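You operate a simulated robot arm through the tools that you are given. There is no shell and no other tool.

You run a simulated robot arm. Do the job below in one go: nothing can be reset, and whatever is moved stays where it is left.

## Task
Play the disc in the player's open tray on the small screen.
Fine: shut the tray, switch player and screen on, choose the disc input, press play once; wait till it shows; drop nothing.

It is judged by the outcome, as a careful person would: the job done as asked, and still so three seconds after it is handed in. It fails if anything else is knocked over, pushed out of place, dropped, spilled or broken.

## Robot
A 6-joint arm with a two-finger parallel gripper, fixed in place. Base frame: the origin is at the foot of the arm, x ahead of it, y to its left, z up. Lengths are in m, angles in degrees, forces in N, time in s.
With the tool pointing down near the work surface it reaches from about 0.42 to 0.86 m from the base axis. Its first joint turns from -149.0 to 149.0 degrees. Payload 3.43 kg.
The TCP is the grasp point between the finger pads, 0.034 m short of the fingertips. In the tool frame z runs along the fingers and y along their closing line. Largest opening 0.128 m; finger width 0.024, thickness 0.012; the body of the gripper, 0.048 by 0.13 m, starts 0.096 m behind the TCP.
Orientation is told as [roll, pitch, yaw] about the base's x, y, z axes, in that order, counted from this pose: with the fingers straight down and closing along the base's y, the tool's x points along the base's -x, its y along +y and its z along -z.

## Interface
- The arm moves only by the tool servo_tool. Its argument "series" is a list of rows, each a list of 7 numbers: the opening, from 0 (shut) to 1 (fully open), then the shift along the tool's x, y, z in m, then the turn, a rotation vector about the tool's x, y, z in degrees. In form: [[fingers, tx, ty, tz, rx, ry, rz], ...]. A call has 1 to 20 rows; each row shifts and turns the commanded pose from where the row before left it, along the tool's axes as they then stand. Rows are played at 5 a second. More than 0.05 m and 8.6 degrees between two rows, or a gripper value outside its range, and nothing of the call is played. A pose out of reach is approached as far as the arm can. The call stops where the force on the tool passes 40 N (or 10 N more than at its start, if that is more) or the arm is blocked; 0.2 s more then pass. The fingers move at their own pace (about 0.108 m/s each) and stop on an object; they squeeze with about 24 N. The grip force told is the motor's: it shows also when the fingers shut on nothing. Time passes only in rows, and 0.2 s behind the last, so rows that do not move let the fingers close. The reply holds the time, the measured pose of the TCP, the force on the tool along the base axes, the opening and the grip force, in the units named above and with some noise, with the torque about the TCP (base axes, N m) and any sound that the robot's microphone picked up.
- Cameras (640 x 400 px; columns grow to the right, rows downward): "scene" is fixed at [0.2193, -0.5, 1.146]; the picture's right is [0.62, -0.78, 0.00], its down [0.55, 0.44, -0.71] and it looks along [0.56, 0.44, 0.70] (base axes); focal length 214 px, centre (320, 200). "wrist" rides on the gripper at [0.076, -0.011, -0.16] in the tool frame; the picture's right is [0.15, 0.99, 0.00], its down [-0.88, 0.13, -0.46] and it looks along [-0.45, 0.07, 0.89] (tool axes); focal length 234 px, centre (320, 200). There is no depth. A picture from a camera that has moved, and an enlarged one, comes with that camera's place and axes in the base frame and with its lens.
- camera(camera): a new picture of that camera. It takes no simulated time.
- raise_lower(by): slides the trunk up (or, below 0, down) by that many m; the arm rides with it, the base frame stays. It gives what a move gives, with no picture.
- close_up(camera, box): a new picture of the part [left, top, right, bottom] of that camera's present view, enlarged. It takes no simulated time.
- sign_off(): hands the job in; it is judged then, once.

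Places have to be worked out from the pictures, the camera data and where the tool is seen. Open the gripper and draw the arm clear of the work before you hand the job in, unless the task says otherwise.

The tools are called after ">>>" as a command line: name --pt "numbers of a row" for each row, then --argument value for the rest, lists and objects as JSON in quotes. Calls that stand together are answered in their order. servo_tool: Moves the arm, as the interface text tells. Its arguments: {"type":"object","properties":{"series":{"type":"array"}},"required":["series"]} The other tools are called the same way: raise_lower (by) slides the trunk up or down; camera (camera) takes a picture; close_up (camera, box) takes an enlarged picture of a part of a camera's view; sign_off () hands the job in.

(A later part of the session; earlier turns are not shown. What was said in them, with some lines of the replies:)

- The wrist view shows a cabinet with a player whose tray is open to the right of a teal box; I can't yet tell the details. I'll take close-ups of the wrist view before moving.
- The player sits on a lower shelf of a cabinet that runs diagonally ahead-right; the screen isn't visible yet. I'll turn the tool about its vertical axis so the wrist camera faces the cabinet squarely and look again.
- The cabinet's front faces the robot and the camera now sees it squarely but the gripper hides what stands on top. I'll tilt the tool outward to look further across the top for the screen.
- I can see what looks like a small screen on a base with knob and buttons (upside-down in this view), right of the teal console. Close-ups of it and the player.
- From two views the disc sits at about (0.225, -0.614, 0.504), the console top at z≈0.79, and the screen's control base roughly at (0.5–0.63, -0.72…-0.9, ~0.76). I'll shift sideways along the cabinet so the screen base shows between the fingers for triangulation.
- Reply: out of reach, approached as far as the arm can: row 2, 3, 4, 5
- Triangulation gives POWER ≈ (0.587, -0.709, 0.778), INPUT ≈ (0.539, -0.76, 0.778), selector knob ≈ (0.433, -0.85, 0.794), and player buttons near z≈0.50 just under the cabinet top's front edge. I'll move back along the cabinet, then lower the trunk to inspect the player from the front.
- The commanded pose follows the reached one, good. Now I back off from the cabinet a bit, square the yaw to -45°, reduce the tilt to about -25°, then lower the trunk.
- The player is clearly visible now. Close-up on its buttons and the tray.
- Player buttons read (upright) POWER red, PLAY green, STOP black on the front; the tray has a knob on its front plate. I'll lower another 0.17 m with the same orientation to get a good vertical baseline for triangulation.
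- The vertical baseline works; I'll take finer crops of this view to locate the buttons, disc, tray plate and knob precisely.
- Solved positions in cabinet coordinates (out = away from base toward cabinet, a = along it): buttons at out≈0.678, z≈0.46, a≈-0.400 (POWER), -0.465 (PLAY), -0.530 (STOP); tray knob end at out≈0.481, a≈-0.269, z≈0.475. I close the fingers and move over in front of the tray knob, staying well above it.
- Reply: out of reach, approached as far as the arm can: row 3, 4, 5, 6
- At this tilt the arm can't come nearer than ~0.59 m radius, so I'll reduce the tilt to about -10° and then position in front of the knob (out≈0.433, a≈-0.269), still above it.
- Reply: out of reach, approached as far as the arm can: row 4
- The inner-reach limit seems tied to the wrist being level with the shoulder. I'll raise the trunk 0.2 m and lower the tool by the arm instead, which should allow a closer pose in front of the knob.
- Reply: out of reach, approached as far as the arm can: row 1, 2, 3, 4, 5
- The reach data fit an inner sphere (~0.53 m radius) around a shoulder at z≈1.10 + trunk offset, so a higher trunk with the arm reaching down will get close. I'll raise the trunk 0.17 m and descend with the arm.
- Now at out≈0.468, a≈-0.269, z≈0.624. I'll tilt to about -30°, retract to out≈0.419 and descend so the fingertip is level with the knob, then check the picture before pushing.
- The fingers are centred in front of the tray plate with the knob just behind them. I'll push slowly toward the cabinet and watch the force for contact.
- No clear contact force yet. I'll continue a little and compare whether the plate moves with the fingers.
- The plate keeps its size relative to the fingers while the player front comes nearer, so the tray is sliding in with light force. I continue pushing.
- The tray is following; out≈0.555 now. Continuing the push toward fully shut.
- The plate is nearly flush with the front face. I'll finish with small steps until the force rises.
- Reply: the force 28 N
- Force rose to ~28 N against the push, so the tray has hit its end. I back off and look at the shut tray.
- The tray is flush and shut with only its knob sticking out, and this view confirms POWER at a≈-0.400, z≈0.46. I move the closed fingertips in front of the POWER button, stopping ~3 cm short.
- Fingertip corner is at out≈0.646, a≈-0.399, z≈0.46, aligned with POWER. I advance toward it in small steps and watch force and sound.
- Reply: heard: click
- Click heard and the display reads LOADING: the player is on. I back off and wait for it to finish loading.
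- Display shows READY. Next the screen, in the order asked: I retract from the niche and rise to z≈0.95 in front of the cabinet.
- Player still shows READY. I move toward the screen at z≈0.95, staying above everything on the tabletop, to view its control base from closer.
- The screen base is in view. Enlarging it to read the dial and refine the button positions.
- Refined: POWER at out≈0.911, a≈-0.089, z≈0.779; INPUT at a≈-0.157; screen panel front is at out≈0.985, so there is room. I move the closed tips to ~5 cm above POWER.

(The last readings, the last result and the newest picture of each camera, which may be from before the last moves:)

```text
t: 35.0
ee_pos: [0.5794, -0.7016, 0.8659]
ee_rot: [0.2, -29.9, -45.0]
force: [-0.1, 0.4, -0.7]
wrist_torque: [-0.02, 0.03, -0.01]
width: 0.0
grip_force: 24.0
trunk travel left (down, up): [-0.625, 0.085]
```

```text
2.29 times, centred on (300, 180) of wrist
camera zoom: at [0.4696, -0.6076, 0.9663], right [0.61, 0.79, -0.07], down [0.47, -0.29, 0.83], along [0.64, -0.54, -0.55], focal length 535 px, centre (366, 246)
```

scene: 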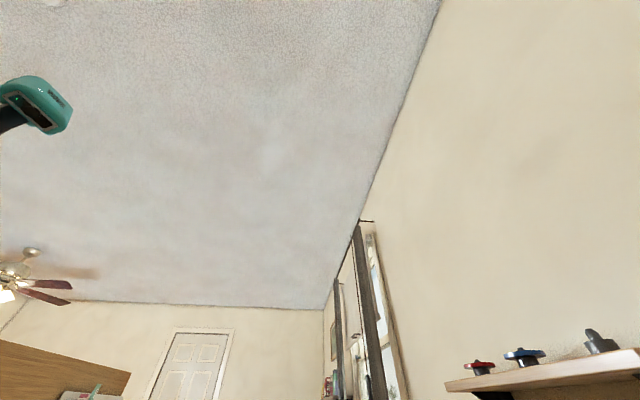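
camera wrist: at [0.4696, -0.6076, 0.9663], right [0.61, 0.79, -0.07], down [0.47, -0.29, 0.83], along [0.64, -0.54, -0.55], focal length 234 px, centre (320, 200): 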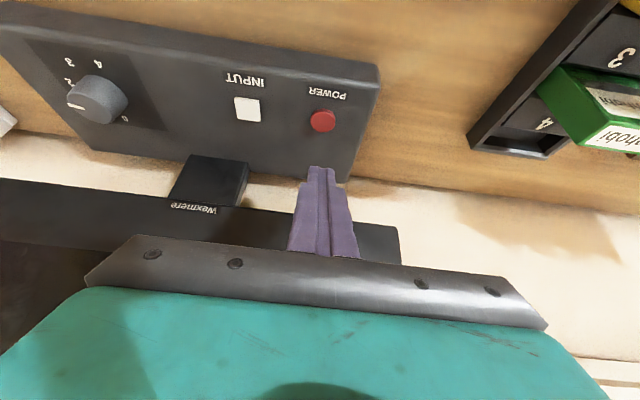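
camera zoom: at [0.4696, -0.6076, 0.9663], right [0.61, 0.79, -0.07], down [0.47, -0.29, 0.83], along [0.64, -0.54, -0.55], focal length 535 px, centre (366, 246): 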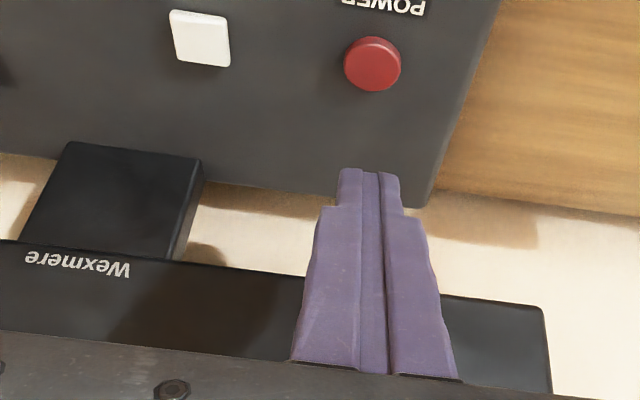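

POWER refined to out≈0.906, a≈-0.090, z≈0.782. I nudge back slightly and lower onto it in small steps.

>>> servo_tool --pt "0 0.0219 -0.0035 0.022 0 0 0" --pt "0 0.006 0 0.0104 0 0 0" --pt "0 0.002 0 0.0035 0 0 0" --pt "0 0.002 0 0.0035 0 0 0"

>>> close_up --camera "wrist" --box '[160, 60, 440, 260]'

```text
t: 36.0
ee_pos: [0.5693, -0.6972, 0.8169]
ee_rot: [0.2, -30.1, -45.0]
force: [3.2, 0.7, 9.5]
wrist_torque: [-0.04, -0.14, 0.01]
width: 0.0002
grip_force: 23.9
trunk travel left (down, up): [-0.625, 0.085]
heard: click
```

```text
2.00 times, centred on (300, 160) of wrist
camera zoom: at [0.4592, -0.6034, 0.9159], right [0.61, 0.79, -0.07], down [0.47, -0.29, 0.84], along [0.64, -0.54, -0.54], focal length 468 px, centre (360, 280)
```

zoom: 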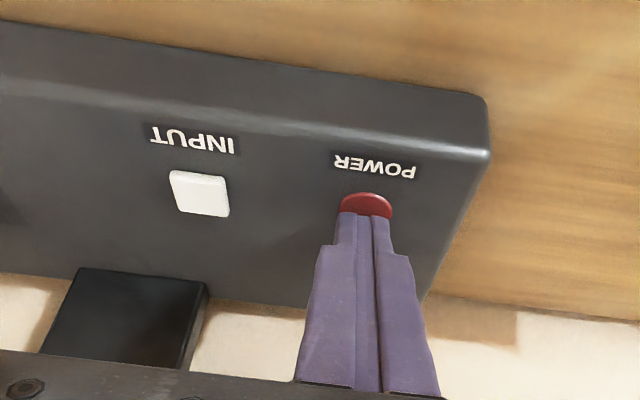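

Click heard on the screen's POWER. I lift off, then back away to see the screen panel.

>>> servo_tool --pt "0 -0.01 0 -0.0173 0 0 0" --pt "0 -0.02 0 -0.0346 0 0 0" --pt "0 -0.02 0 -0.0346 0 0 0" --pt "0 0.0346 0 -0.02 0 0 0" --pt "0 0.0346 0 -0.02 0 0 0" --pt "0 0.0346 0 -0.02 0 0 0"

>>> camera --camera "wrist"

```text
t: 37.4
ee_pos: [0.4826, -0.6124, 0.9158]
ee_rot: [0.2, -29.9, -45.1]
force: [0.2, 0.1, 0.5]
wrist_torque: [0.02, -0.01, 0.02]
width: 0.0001
grip_force: 24.1
trunk travel left (down, up): [-0.625, 0.085]
```

```text
taken
camera wrist: at [0.3733, -0.5188, 1.0162], right [0.61, 0.79, -0.07], down [0.47, -0.29, 0.83], along [0.64, -0.54, -0.55], focal length 234 px, centre (320, 200)
```

wrist: 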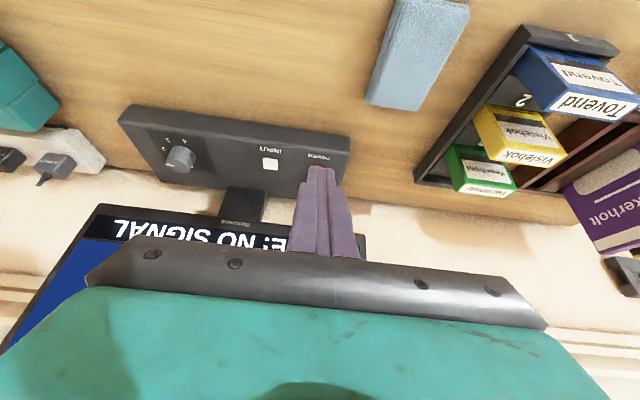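

The screen is on and shows "…E: NO SIGNAL". I raise and draw back a bit for a full reading of the screen and dial.

>>> servo_tool --pt "0 0.0155 0.0167 -0.0398 0 0 0" --pt "0 0.0155 0.0167 -0.0398 0 0 0" --pt "0 0.0155 0.0167 -0.0398 0 0 0"

>>> camera --camera "wrist"

>>> close_up --camera "wrist" --box '[90, 80, 350, 250]'

```text
t: 38.2
ee_pos: [0.4487, -0.5058, 0.9973]
ee_rot: [0.2, -30.0, -45.2]
force: [0.5, 0.6, 0.3]
wrist_torque: [0.0, -0.01, -0.01]
width: 0.0
grip_force: 23.5
trunk travel left (down, up): [-0.625, 0.085]
```

```text
taken
camera wrist: at [0.3387, -0.412, 1.0967], right [0.61, 0.79, -0.07], down [0.47, -0.29, 0.83], along [0.64, -0.54, -0.55], focal length 234 px, centre (320, 200)
```

wrist: 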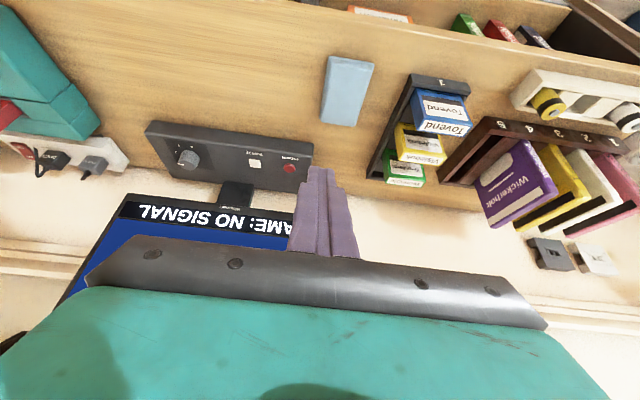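

```text
2.35 times, centred on (220, 165) of wrist
camera zoom: at [0.3387, -0.412, 1.0967], right [0.61, 0.79, -0.07], down [0.47, -0.29, 0.83], along [0.64, -0.54, -0.55], focal length 551 px, centre (555, 282)
```

zoom: 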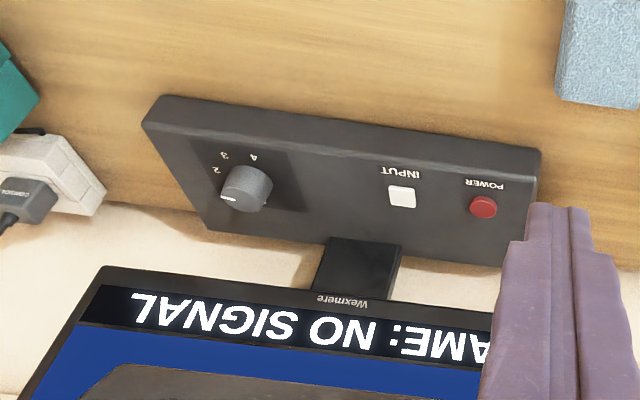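

It reads "GAME: NO SIGNAL", so the INPUT button should cycle inputs. I move above INPUT (out≈0.905, a≈-0.161) and press it once the same way.

>>> servo_tool --pt "0 -0.0211 -0.0201 0.0377 0 0 0" --pt "0 -0.0211 -0.0201 0.0377 0 0 0" --pt "0 -0.0211 -0.0201 0.0377 0 0 0" --pt "0 -0.0211 -0.0201 0.0377 0 0 0" --pt "0 -0.0211 -0.0201 0.0377 0 0 0" --pt "0 -0.0211 -0.0201 0.0377 0 0 0"

>>> close_up --camera "wrist" --box '[160, 60, 440, 260]'

```text
t: 39.6
ee_pos: [0.522, -0.7505, 0.8621]
ee_rot: [0.3, -29.9, -45.1]
force: [-0.4, 0.4, -0.1]
wrist_torque: [-0.03, 0.04, -0.02]
width: 0.0
grip_force: 23.9
trunk travel left (down, up): [-0.625, 0.085]
```

```text
2.00 times, centred on (300, 160) of wrist
camera zoom: at [0.4121, -0.6567, 0.9623], right [0.61, 0.79, -0.07], down [0.47, -0.29, 0.83], along [0.64, -0.54, -0.55], focal length 468 px, centre (360, 280)
```

zoom: 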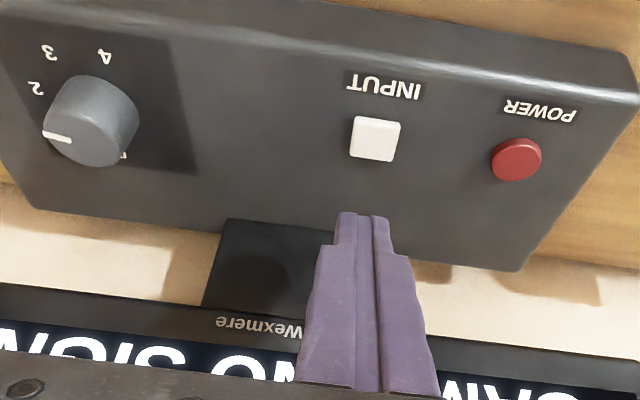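

Aligned with INPUT within a couple of millimetres. Pressing down in small steps.

>>> servo_tool --pt "0 0.018 0.001 0.0312 0 0 0" --pt "0 0.002 0 0.0035 0 0 0" --pt "0 0.002 0 0.0035 0 0 0"

```text
t: 40.4
ee_pos: [0.5218, -0.7474, 0.8193]
ee_rot: [0.2, -30.0, -45.0]
force: [-0.1, 0.4, 1.7]
wrist_torque: [-0.05, -0.01, 0.0]
width: 0.0001
grip_force: 24.2
trunk travel left (down, up): [-0.625, 0.085]
heard: click
```

Click heard with light force. I lift straight off and look at the screen.

>>> servo_tool --pt "0 -0.01 0 -0.0173 0 0 0" --pt "0 -0.02 0 -0.0346 0 0 0" --pt "0 0 0 0 0 0 0"

>>> camera --camera "wrist"

```text
t: 41.2
ee_pos: [0.5217, -0.748, 0.8784]
ee_rot: [0.1, -29.9, -45.2]
force: [-0.6, 0.5, -0.1]
wrist_torque: [-0.02, 0.01, -0.01]
width: 0.0001
grip_force: 24.1
trunk travel left (down, up): [-0.625, 0.085]
```

```text
taken
camera wrist: at [0.4115, -0.6538, 0.9787], right [0.61, 0.79, -0.07], down [0.47, -0.29, 0.83], along [0.64, -0.54, -0.55], focal length 234 px, centre (320, 200)
```

wrist: 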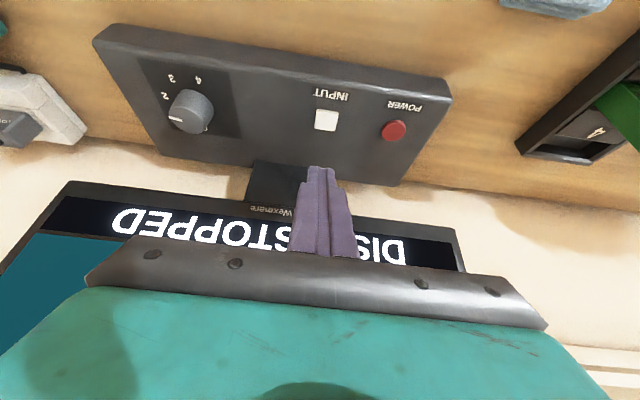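

The screen now shows "DISC: STOPPED" – the disc input is chosen. I rise and draw back to in front of the cabinet at the PLAY button's position.

>>> servo_tool --pt "0 -0.0175 0 -0.0303 0 0 0" --pt "0 -0.0175 0 -0.0303 0 0 0" --pt "0 0.0311 -0.0277 -0.018 0 0 0" --pt "0 0.0311 -0.0277 -0.018 0 0 0" --pt "0 0.0311 -0.0277 -0.018 0 0 0" --pt "0 0.0311 -0.0277 -0.018 0 0 0" --pt "0 0.0311 -0.0277 -0.018 0 0 0" --pt "0 0.0311 -0.0277 -0.018 0 0 0" --pt "0 0.0311 -0.0277 -0.018 0 0 0" --pt "0 0.0311 -0.0277 -0.018 0 0 0" --pt "0 0.0311 -0.0277 -0.018 0 0 0" --pt "0 0.0311 -0.0277 -0.018 0 0 0" --pt "0 0.0311 -0.0277 -0.018 0 0 0"

```text
t: 44.0
ee_pos: [0.0252, -0.6852, 0.9482]
ee_rot: [0.2, -29.8, -45.2]
force: [-0.1, 0.7, 0.2]
wrist_torque: [0.0, -0.01, 0.0]
width: 0.0
grip_force: 23.7
trunk travel left (down, up): [-0.625, 0.085]
```

At out≈0.502, a≈-0.467, z≈0.948. Now straight down to the button level, still ~15 cm in front of the player.

>>> servo_tool --pt "0 0.0232 0 0.0402 0 0 0" --pt "0 0.0232 0 0.0402 0 0 0" --pt "0 0.0232 0 0.0402 0 0 0" --pt "0 0.0232 0 0.0402 0 0 0" --pt "0 0.0232 0 0.0402 0 0 0" --pt "0 0.0232 0 0.0402 0 0 0" --pt "0 0.0232 0 0.0402 0 0 0" --pt "0 0.0232 0 0.0402 0 0 0" --pt "0 0.0232 0 0.0402 0 0 0" --pt "0 0.0232 0 0.0402 0 0 0"

>>> camera --camera "wrist"

>>> close_up --camera "wrist" --box '[200, 150, 480, 260]'

```text
t: 46.2
ee_pos: [0.027, -0.6854, 0.48]
ee_rot: [0.2, -29.9, -44.9]
force: [-0.1, 0.2, 0.3]
wrist_torque: [0.0, -0.02, 0.01]
width: 0.0002
grip_force: 24.0
trunk travel left (down, up): [-0.625, 0.085]
```

```text
taken
camera wrist: at [-0.0828, -0.591, 0.581], right [0.61, 0.79, -0.07], down [0.47, -0.29, 0.83], along [0.64, -0.54, -0.55], focal length 234 px, centre (320, 200)
```

wrist: 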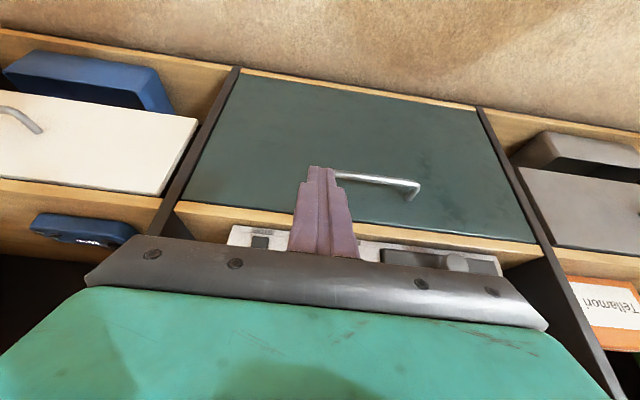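

```text
2.29 times, centred on (340, 205) of wrist
camera zoom: at [-0.0828, -0.591, 0.581], right [0.61, 0.79, -0.07], down [0.47, -0.29, 0.83], along [0.64, -0.54, -0.55], focal length 535 px, centre (274, 189)
```

zoom: 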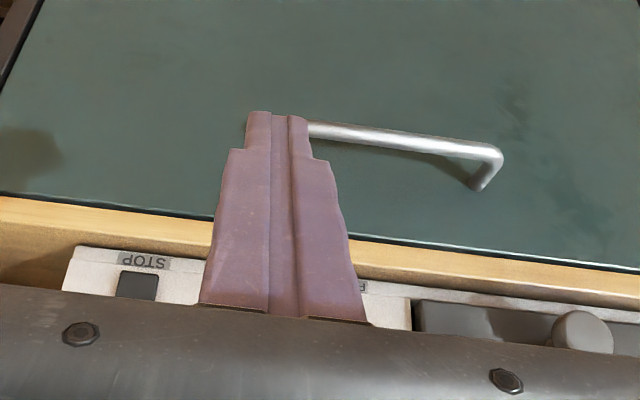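

Aligned at a≈-0.466 in front of PLAY. I advance to ~2 cm before the button and verify.

>>> servo_tool --pt "0 -0.0288 0 0.0132 0 0 0" --pt "0 -0.0273 0 0.0158 0 0 0" --pt "0 -0.0273 0 0.0158 0 0 0" --pt "0 -0.0273 0 0.0158 0 0 0"

>>> close_up --camera "wrist" --box '[160, 120, 480, 270]'

```text
t: 47.2
ee_pos: [0.1189, -0.7728, 0.4844]
ee_rot: [0.3, -29.9, -45.1]
force: [-0.6, 0.1, -0.1]
wrist_torque: [0.0, -0.01, 0.0]
width: 0.0
grip_force: 23.8
trunk travel left (down, up): [-0.625, 0.085]
```

```text
2.00 times, centred on (320, 195) of wrist
camera zoom: at [0.0084, -0.6795, 0.5853], right [0.61, 0.79, -0.07], down [0.47, -0.29, 0.83], along [0.64, -0.54, -0.55], focal length 468 px, centre (320, 210)
```

zoom: 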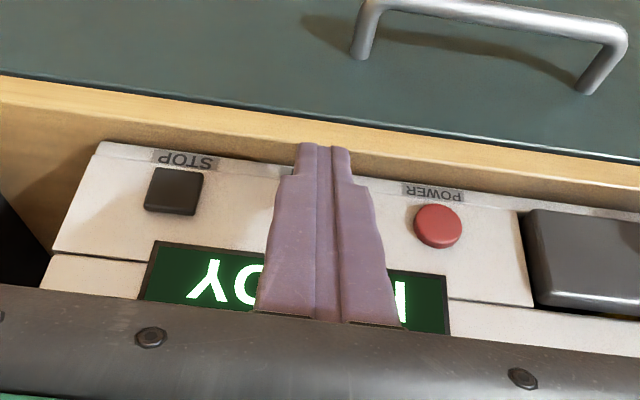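

READY still shown; PLAY is directly behind the fingertips. I press forward in small steps, correcting 2 mm sideways, and stop on the click.

>>> servo_tool --pt "0 -0.0104 -0.002 0.006 0 0 0" --pt "0 -0.0026 0 0.0015 0 0 0" --pt "0 -0.0026 0 0.0015 0 0 0"

```text
t: 48.0
ee_pos: [0.1284, -0.7873, 0.4857]
ee_rot: [0.2, -29.8, -45.1]
force: [0.6, 0.2, 0.0]
wrist_torque: [-0.01, 0.0, 0.02]
width: 0.0
grip_force: 23.6
trunk travel left (down, up): [-0.625, 0.085]
```

No contact yet at out≈0.6475; two more 3 mm steps.

>>> servo_tool --pt "0 -0.0026 0 0.0015 0 0 0"

```text
t: 48.4
ee_pos: [0.129, -0.7884, 0.4878]
ee_rot: [0.3, -29.9, -45.1]
force: [-1.3, 1.4, -0.5]
wrist_torque: [0.02, 0.04, -0.04]
width: 0.0002
grip_force: 24.6
trunk travel left (down, up): [-0.625, 0.085]
heard: click
```

Click heard. I back off straight away and wait, then check the player's display.

>>> servo_tool --pt "0 0.0173 0 -0.01 0 0 0" --pt "0 0.026 0 -0.015 0 0 0" --pt "0 0.026 0 -0.015 0 0 0" --pt "0 0.026 0 -0.015 0 0 0"

>>> close_up --camera "wrist" --box '[160, 120, 480, 270]'

```text
t: 49.4
ee_pos: [0.0523, -0.7113, 0.4879]
ee_rot: [0.2, -30.0, -45.1]
force: [0.1, -0.1, 0.1]
wrist_torque: [0.02, 0.0, 0.02]
width: 0.0
grip_force: 24.0
trunk travel left (down, up): [-0.625, 0.085]
```

```text
2.00 times, centred on (320, 195) of wrist
camera zoom: at [-0.0579, -0.6178, 0.5881], right [0.61, 0.79, -0.07], down [0.47, -0.29, 0.83], along [0.64, -0.54, -0.55], focal length 468 px, centre (320, 210)
```

zoom: 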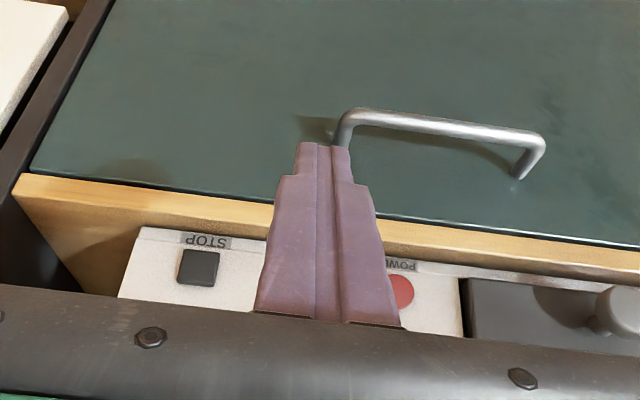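

Now I draw back and rise clear of the cabinet front to see both the player's display and the screen.

>>> servo_tool --pt "0 0.0346 0 -0.02 0 0 0" --pt "0 -0.0232 0 -0.0402 0 0 0" --pt "0 -0.0232 0 -0.0402 0 0 0" --pt "0 -0.0232 0 -0.0402 0 0 0" --pt "0 -0.0232 0 -0.0402 0 0 0" --pt "0 -0.0232 0 -0.0402 0 0 0" --pt "0 -0.0232 0 -0.0402 0 0 0" --pt "0 -0.0232 0 -0.0402 0 0 0" --pt "0 -0.0232 0 -0.0402 0 0 0" --pt "0 -0.0232 0 -0.0402 0 0 0" --pt "0 -0.0232 0 -0.0402 0 0 0"

>>> camera --camera "wrist"

>>> close_up --camera "wrist" --box '[220, 40, 500, 260]'

```text
t: 51.8
ee_pos: [0.0227, -0.6838, 0.9515]
ee_rot: [0.1, -29.9, -45.1]
force: [0.3, -0.6, -0.2]
wrist_torque: [-0.01, 0.02, 0.0]
width: 0.0001
grip_force: 23.7
trunk travel left (down, up): [-0.625, 0.085]
```

```text
taken
camera wrist: at [-0.0865, -0.5892, 1.0521], right [0.61, 0.79, -0.07], down [0.47, -0.29, 0.83], along [0.64, -0.54, -0.55], focal length 234 px, centre (320, 200)
```

wrist: 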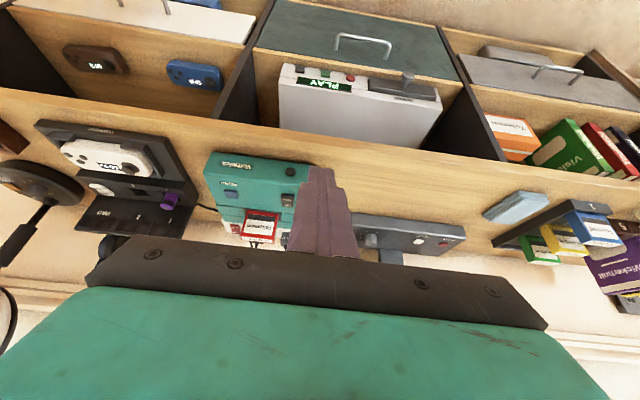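

```text
1.82 times, centred on (360, 150) of wrist
camera zoom: at [-0.0865, -0.5892, 1.0521], right [0.61, 0.79, -0.07], down [0.47, -0.29, 0.83], along [0.64, -0.54, -0.55], focal length 426 px, centre (247, 291)
```

zoom: 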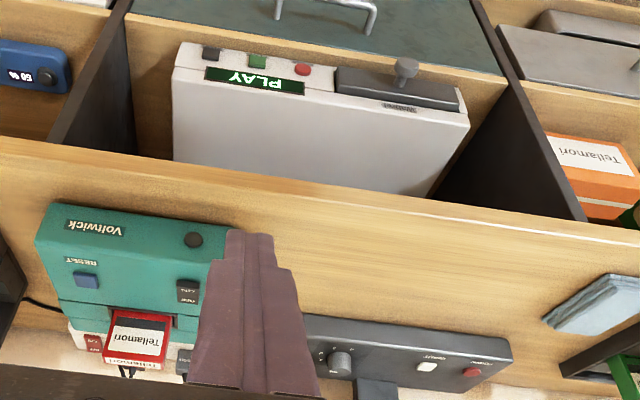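

The player's display shows PLAY. I open the gripper, shift toward the screen side and rise to read the screen itself.

>>> servo_tool --pt "0.3 -0.0217 0.04 0.0125 0 0 0" --pt "0.6 -0.0217 0.04 0.0125 0 0 0" --pt "1 -0.0217 0.04 0.0125 0 0 0" --pt "1 -0.0217 0.04 0.0125 0 0 0" --pt "1 -0.0217 0.04 0.0125 0 0 0"

>>> raise_lower --by 0.08

>>> camera --camera "wrist"

>>> close_up --camera "wrist" --box '[230, 120, 450, 270]'

```text
t: 53.0
ee_pos: [0.2524, -0.6316, 0.951]
ee_rot: [0.1, -29.9, -45.1]
force: [-0.8, -0.3, 0.2]
wrist_torque: [-0.02, -0.02, -0.03]
width: 0.1279
grip_force: 0.0
trunk travel left (down, up): [-0.625, 0.085]
```

```text
t: 54.1
ee_pos: [0.2518, -0.6321, 1.0312]
ee_rot: [0.3, -30.0, -45.1]
force: [0.5, 0.6, 0.5]
wrist_torque: [-0.01, -0.02, 0.06]
width: 0.128
grip_force: 0.1
trunk travel left (down, up): [-0.705, 0.005]
```

```text
taken
camera wrist: at [0.1423, -0.5374, 1.1318], right [0.61, 0.79, -0.07], down [0.47, -0.29, 0.83], along [0.64, -0.54, -0.55], focal length 234 px, centre (320, 200)
```

wrist: 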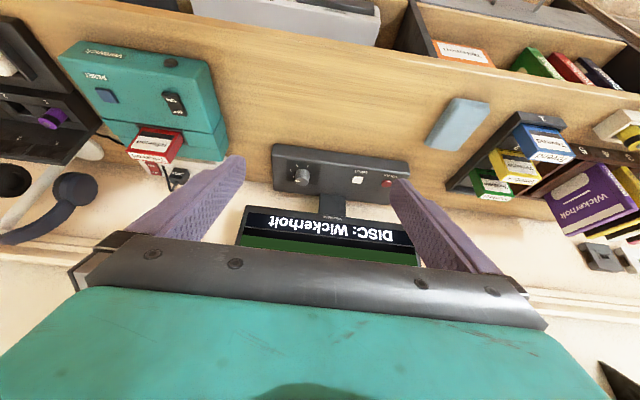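

```text
2.67 times, centred on (340, 195) of wrist
camera zoom: at [0.1423, -0.5374, 1.1318], right [0.61, 0.79, -0.07], down [0.47, -0.29, 0.83], along [0.64, -0.54, -0.55], focal length 624 px, centre (267, 213)
```

zoom: 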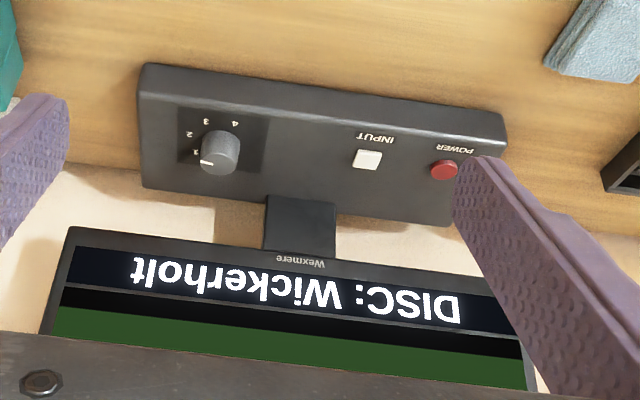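

The screen shows "DISC: Wickerholt" with a picture, so the disc is playing. I draw the open gripper clear of the cabinet and take a last check.

>>> servo_tool --pt "1 0.0217 -0.036 -0.0125 0 0 0" --pt "1 0.0217 -0.036 -0.0125 0 0 0" --pt "1 0.0217 -0.036 -0.0125 0 0 0" --pt "1 0.0217 -0.036 -0.0125 0 0 0" --pt "1 0.0217 -0.036 -0.0125 0 0 0" --pt "1 0 0 0 0 0 0" --pt "1 0 0 0 0 0 0" --pt "1 0 0 0 0 0 0"

>>> camera --camera "wrist"

>>> close_up --camera "wrist" --box '[200, 40, 500, 270]'

```text
t: 56.0
ee_pos: [0.0369, -0.6697, 1.0334]
ee_rot: [0.2, -29.8, -45.1]
force: [0.5, 0.1, -0.1]
wrist_torque: [-0.01, 0.03, 0.01]
width: 0.1279
grip_force: 0.0
trunk travel left (down, up): [-0.705, 0.005]
```

```text
taken
camera wrist: at [-0.0724, -0.5756, 1.1326], right [0.61, 0.79, -0.07], down [0.47, -0.29, 0.83], along [0.64, -0.54, -0.55], focal length 234 px, centre (320, 200)
```

wrist: 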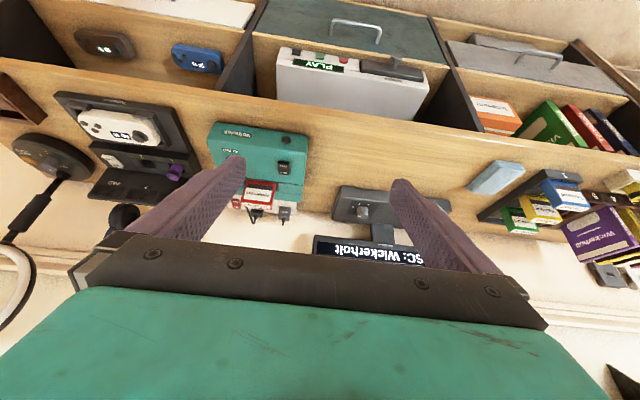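

```text
1.74 times, centred on (350, 155) of wrist
camera zoom: at [-0.0724, -0.5756, 1.1326], right [0.61, 0.79, -0.07], down [0.47, -0.29, 0.83], along [0.64, -0.54, -0.55], focal length 407 px, centre (268, 278)
```

zoom: 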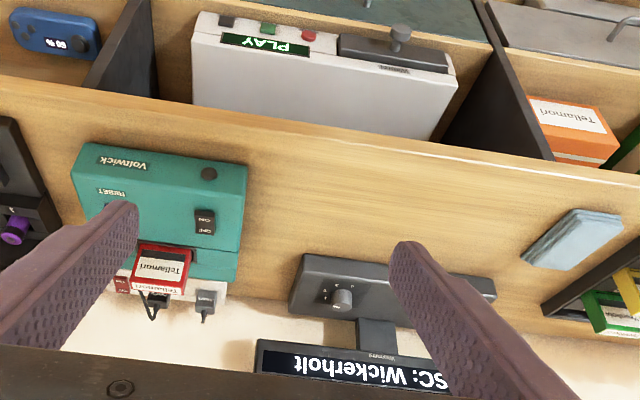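

The tray is shut, the player shows PLAY and the screen shows "DISC: Wickerholt". Nothing else has moved, and the open gripper is clear of the cabinet, so I hand the job in.

>>> sign_off

```text
The job is handed in.
```

The disc is playing on the small screen: the player's display reads PLAY and the screen shows "DISC: Wickerholt".

I pushed the tray shut and switched on the player and screen. One press of INPUT moved the screen from the game input to the disc, and I pressed play once after the player showed READY. In the last pictures nothing had been knocked, moved or dropped. I then opened the gripper, drew the arm clear of the cabinet and handed the job in.
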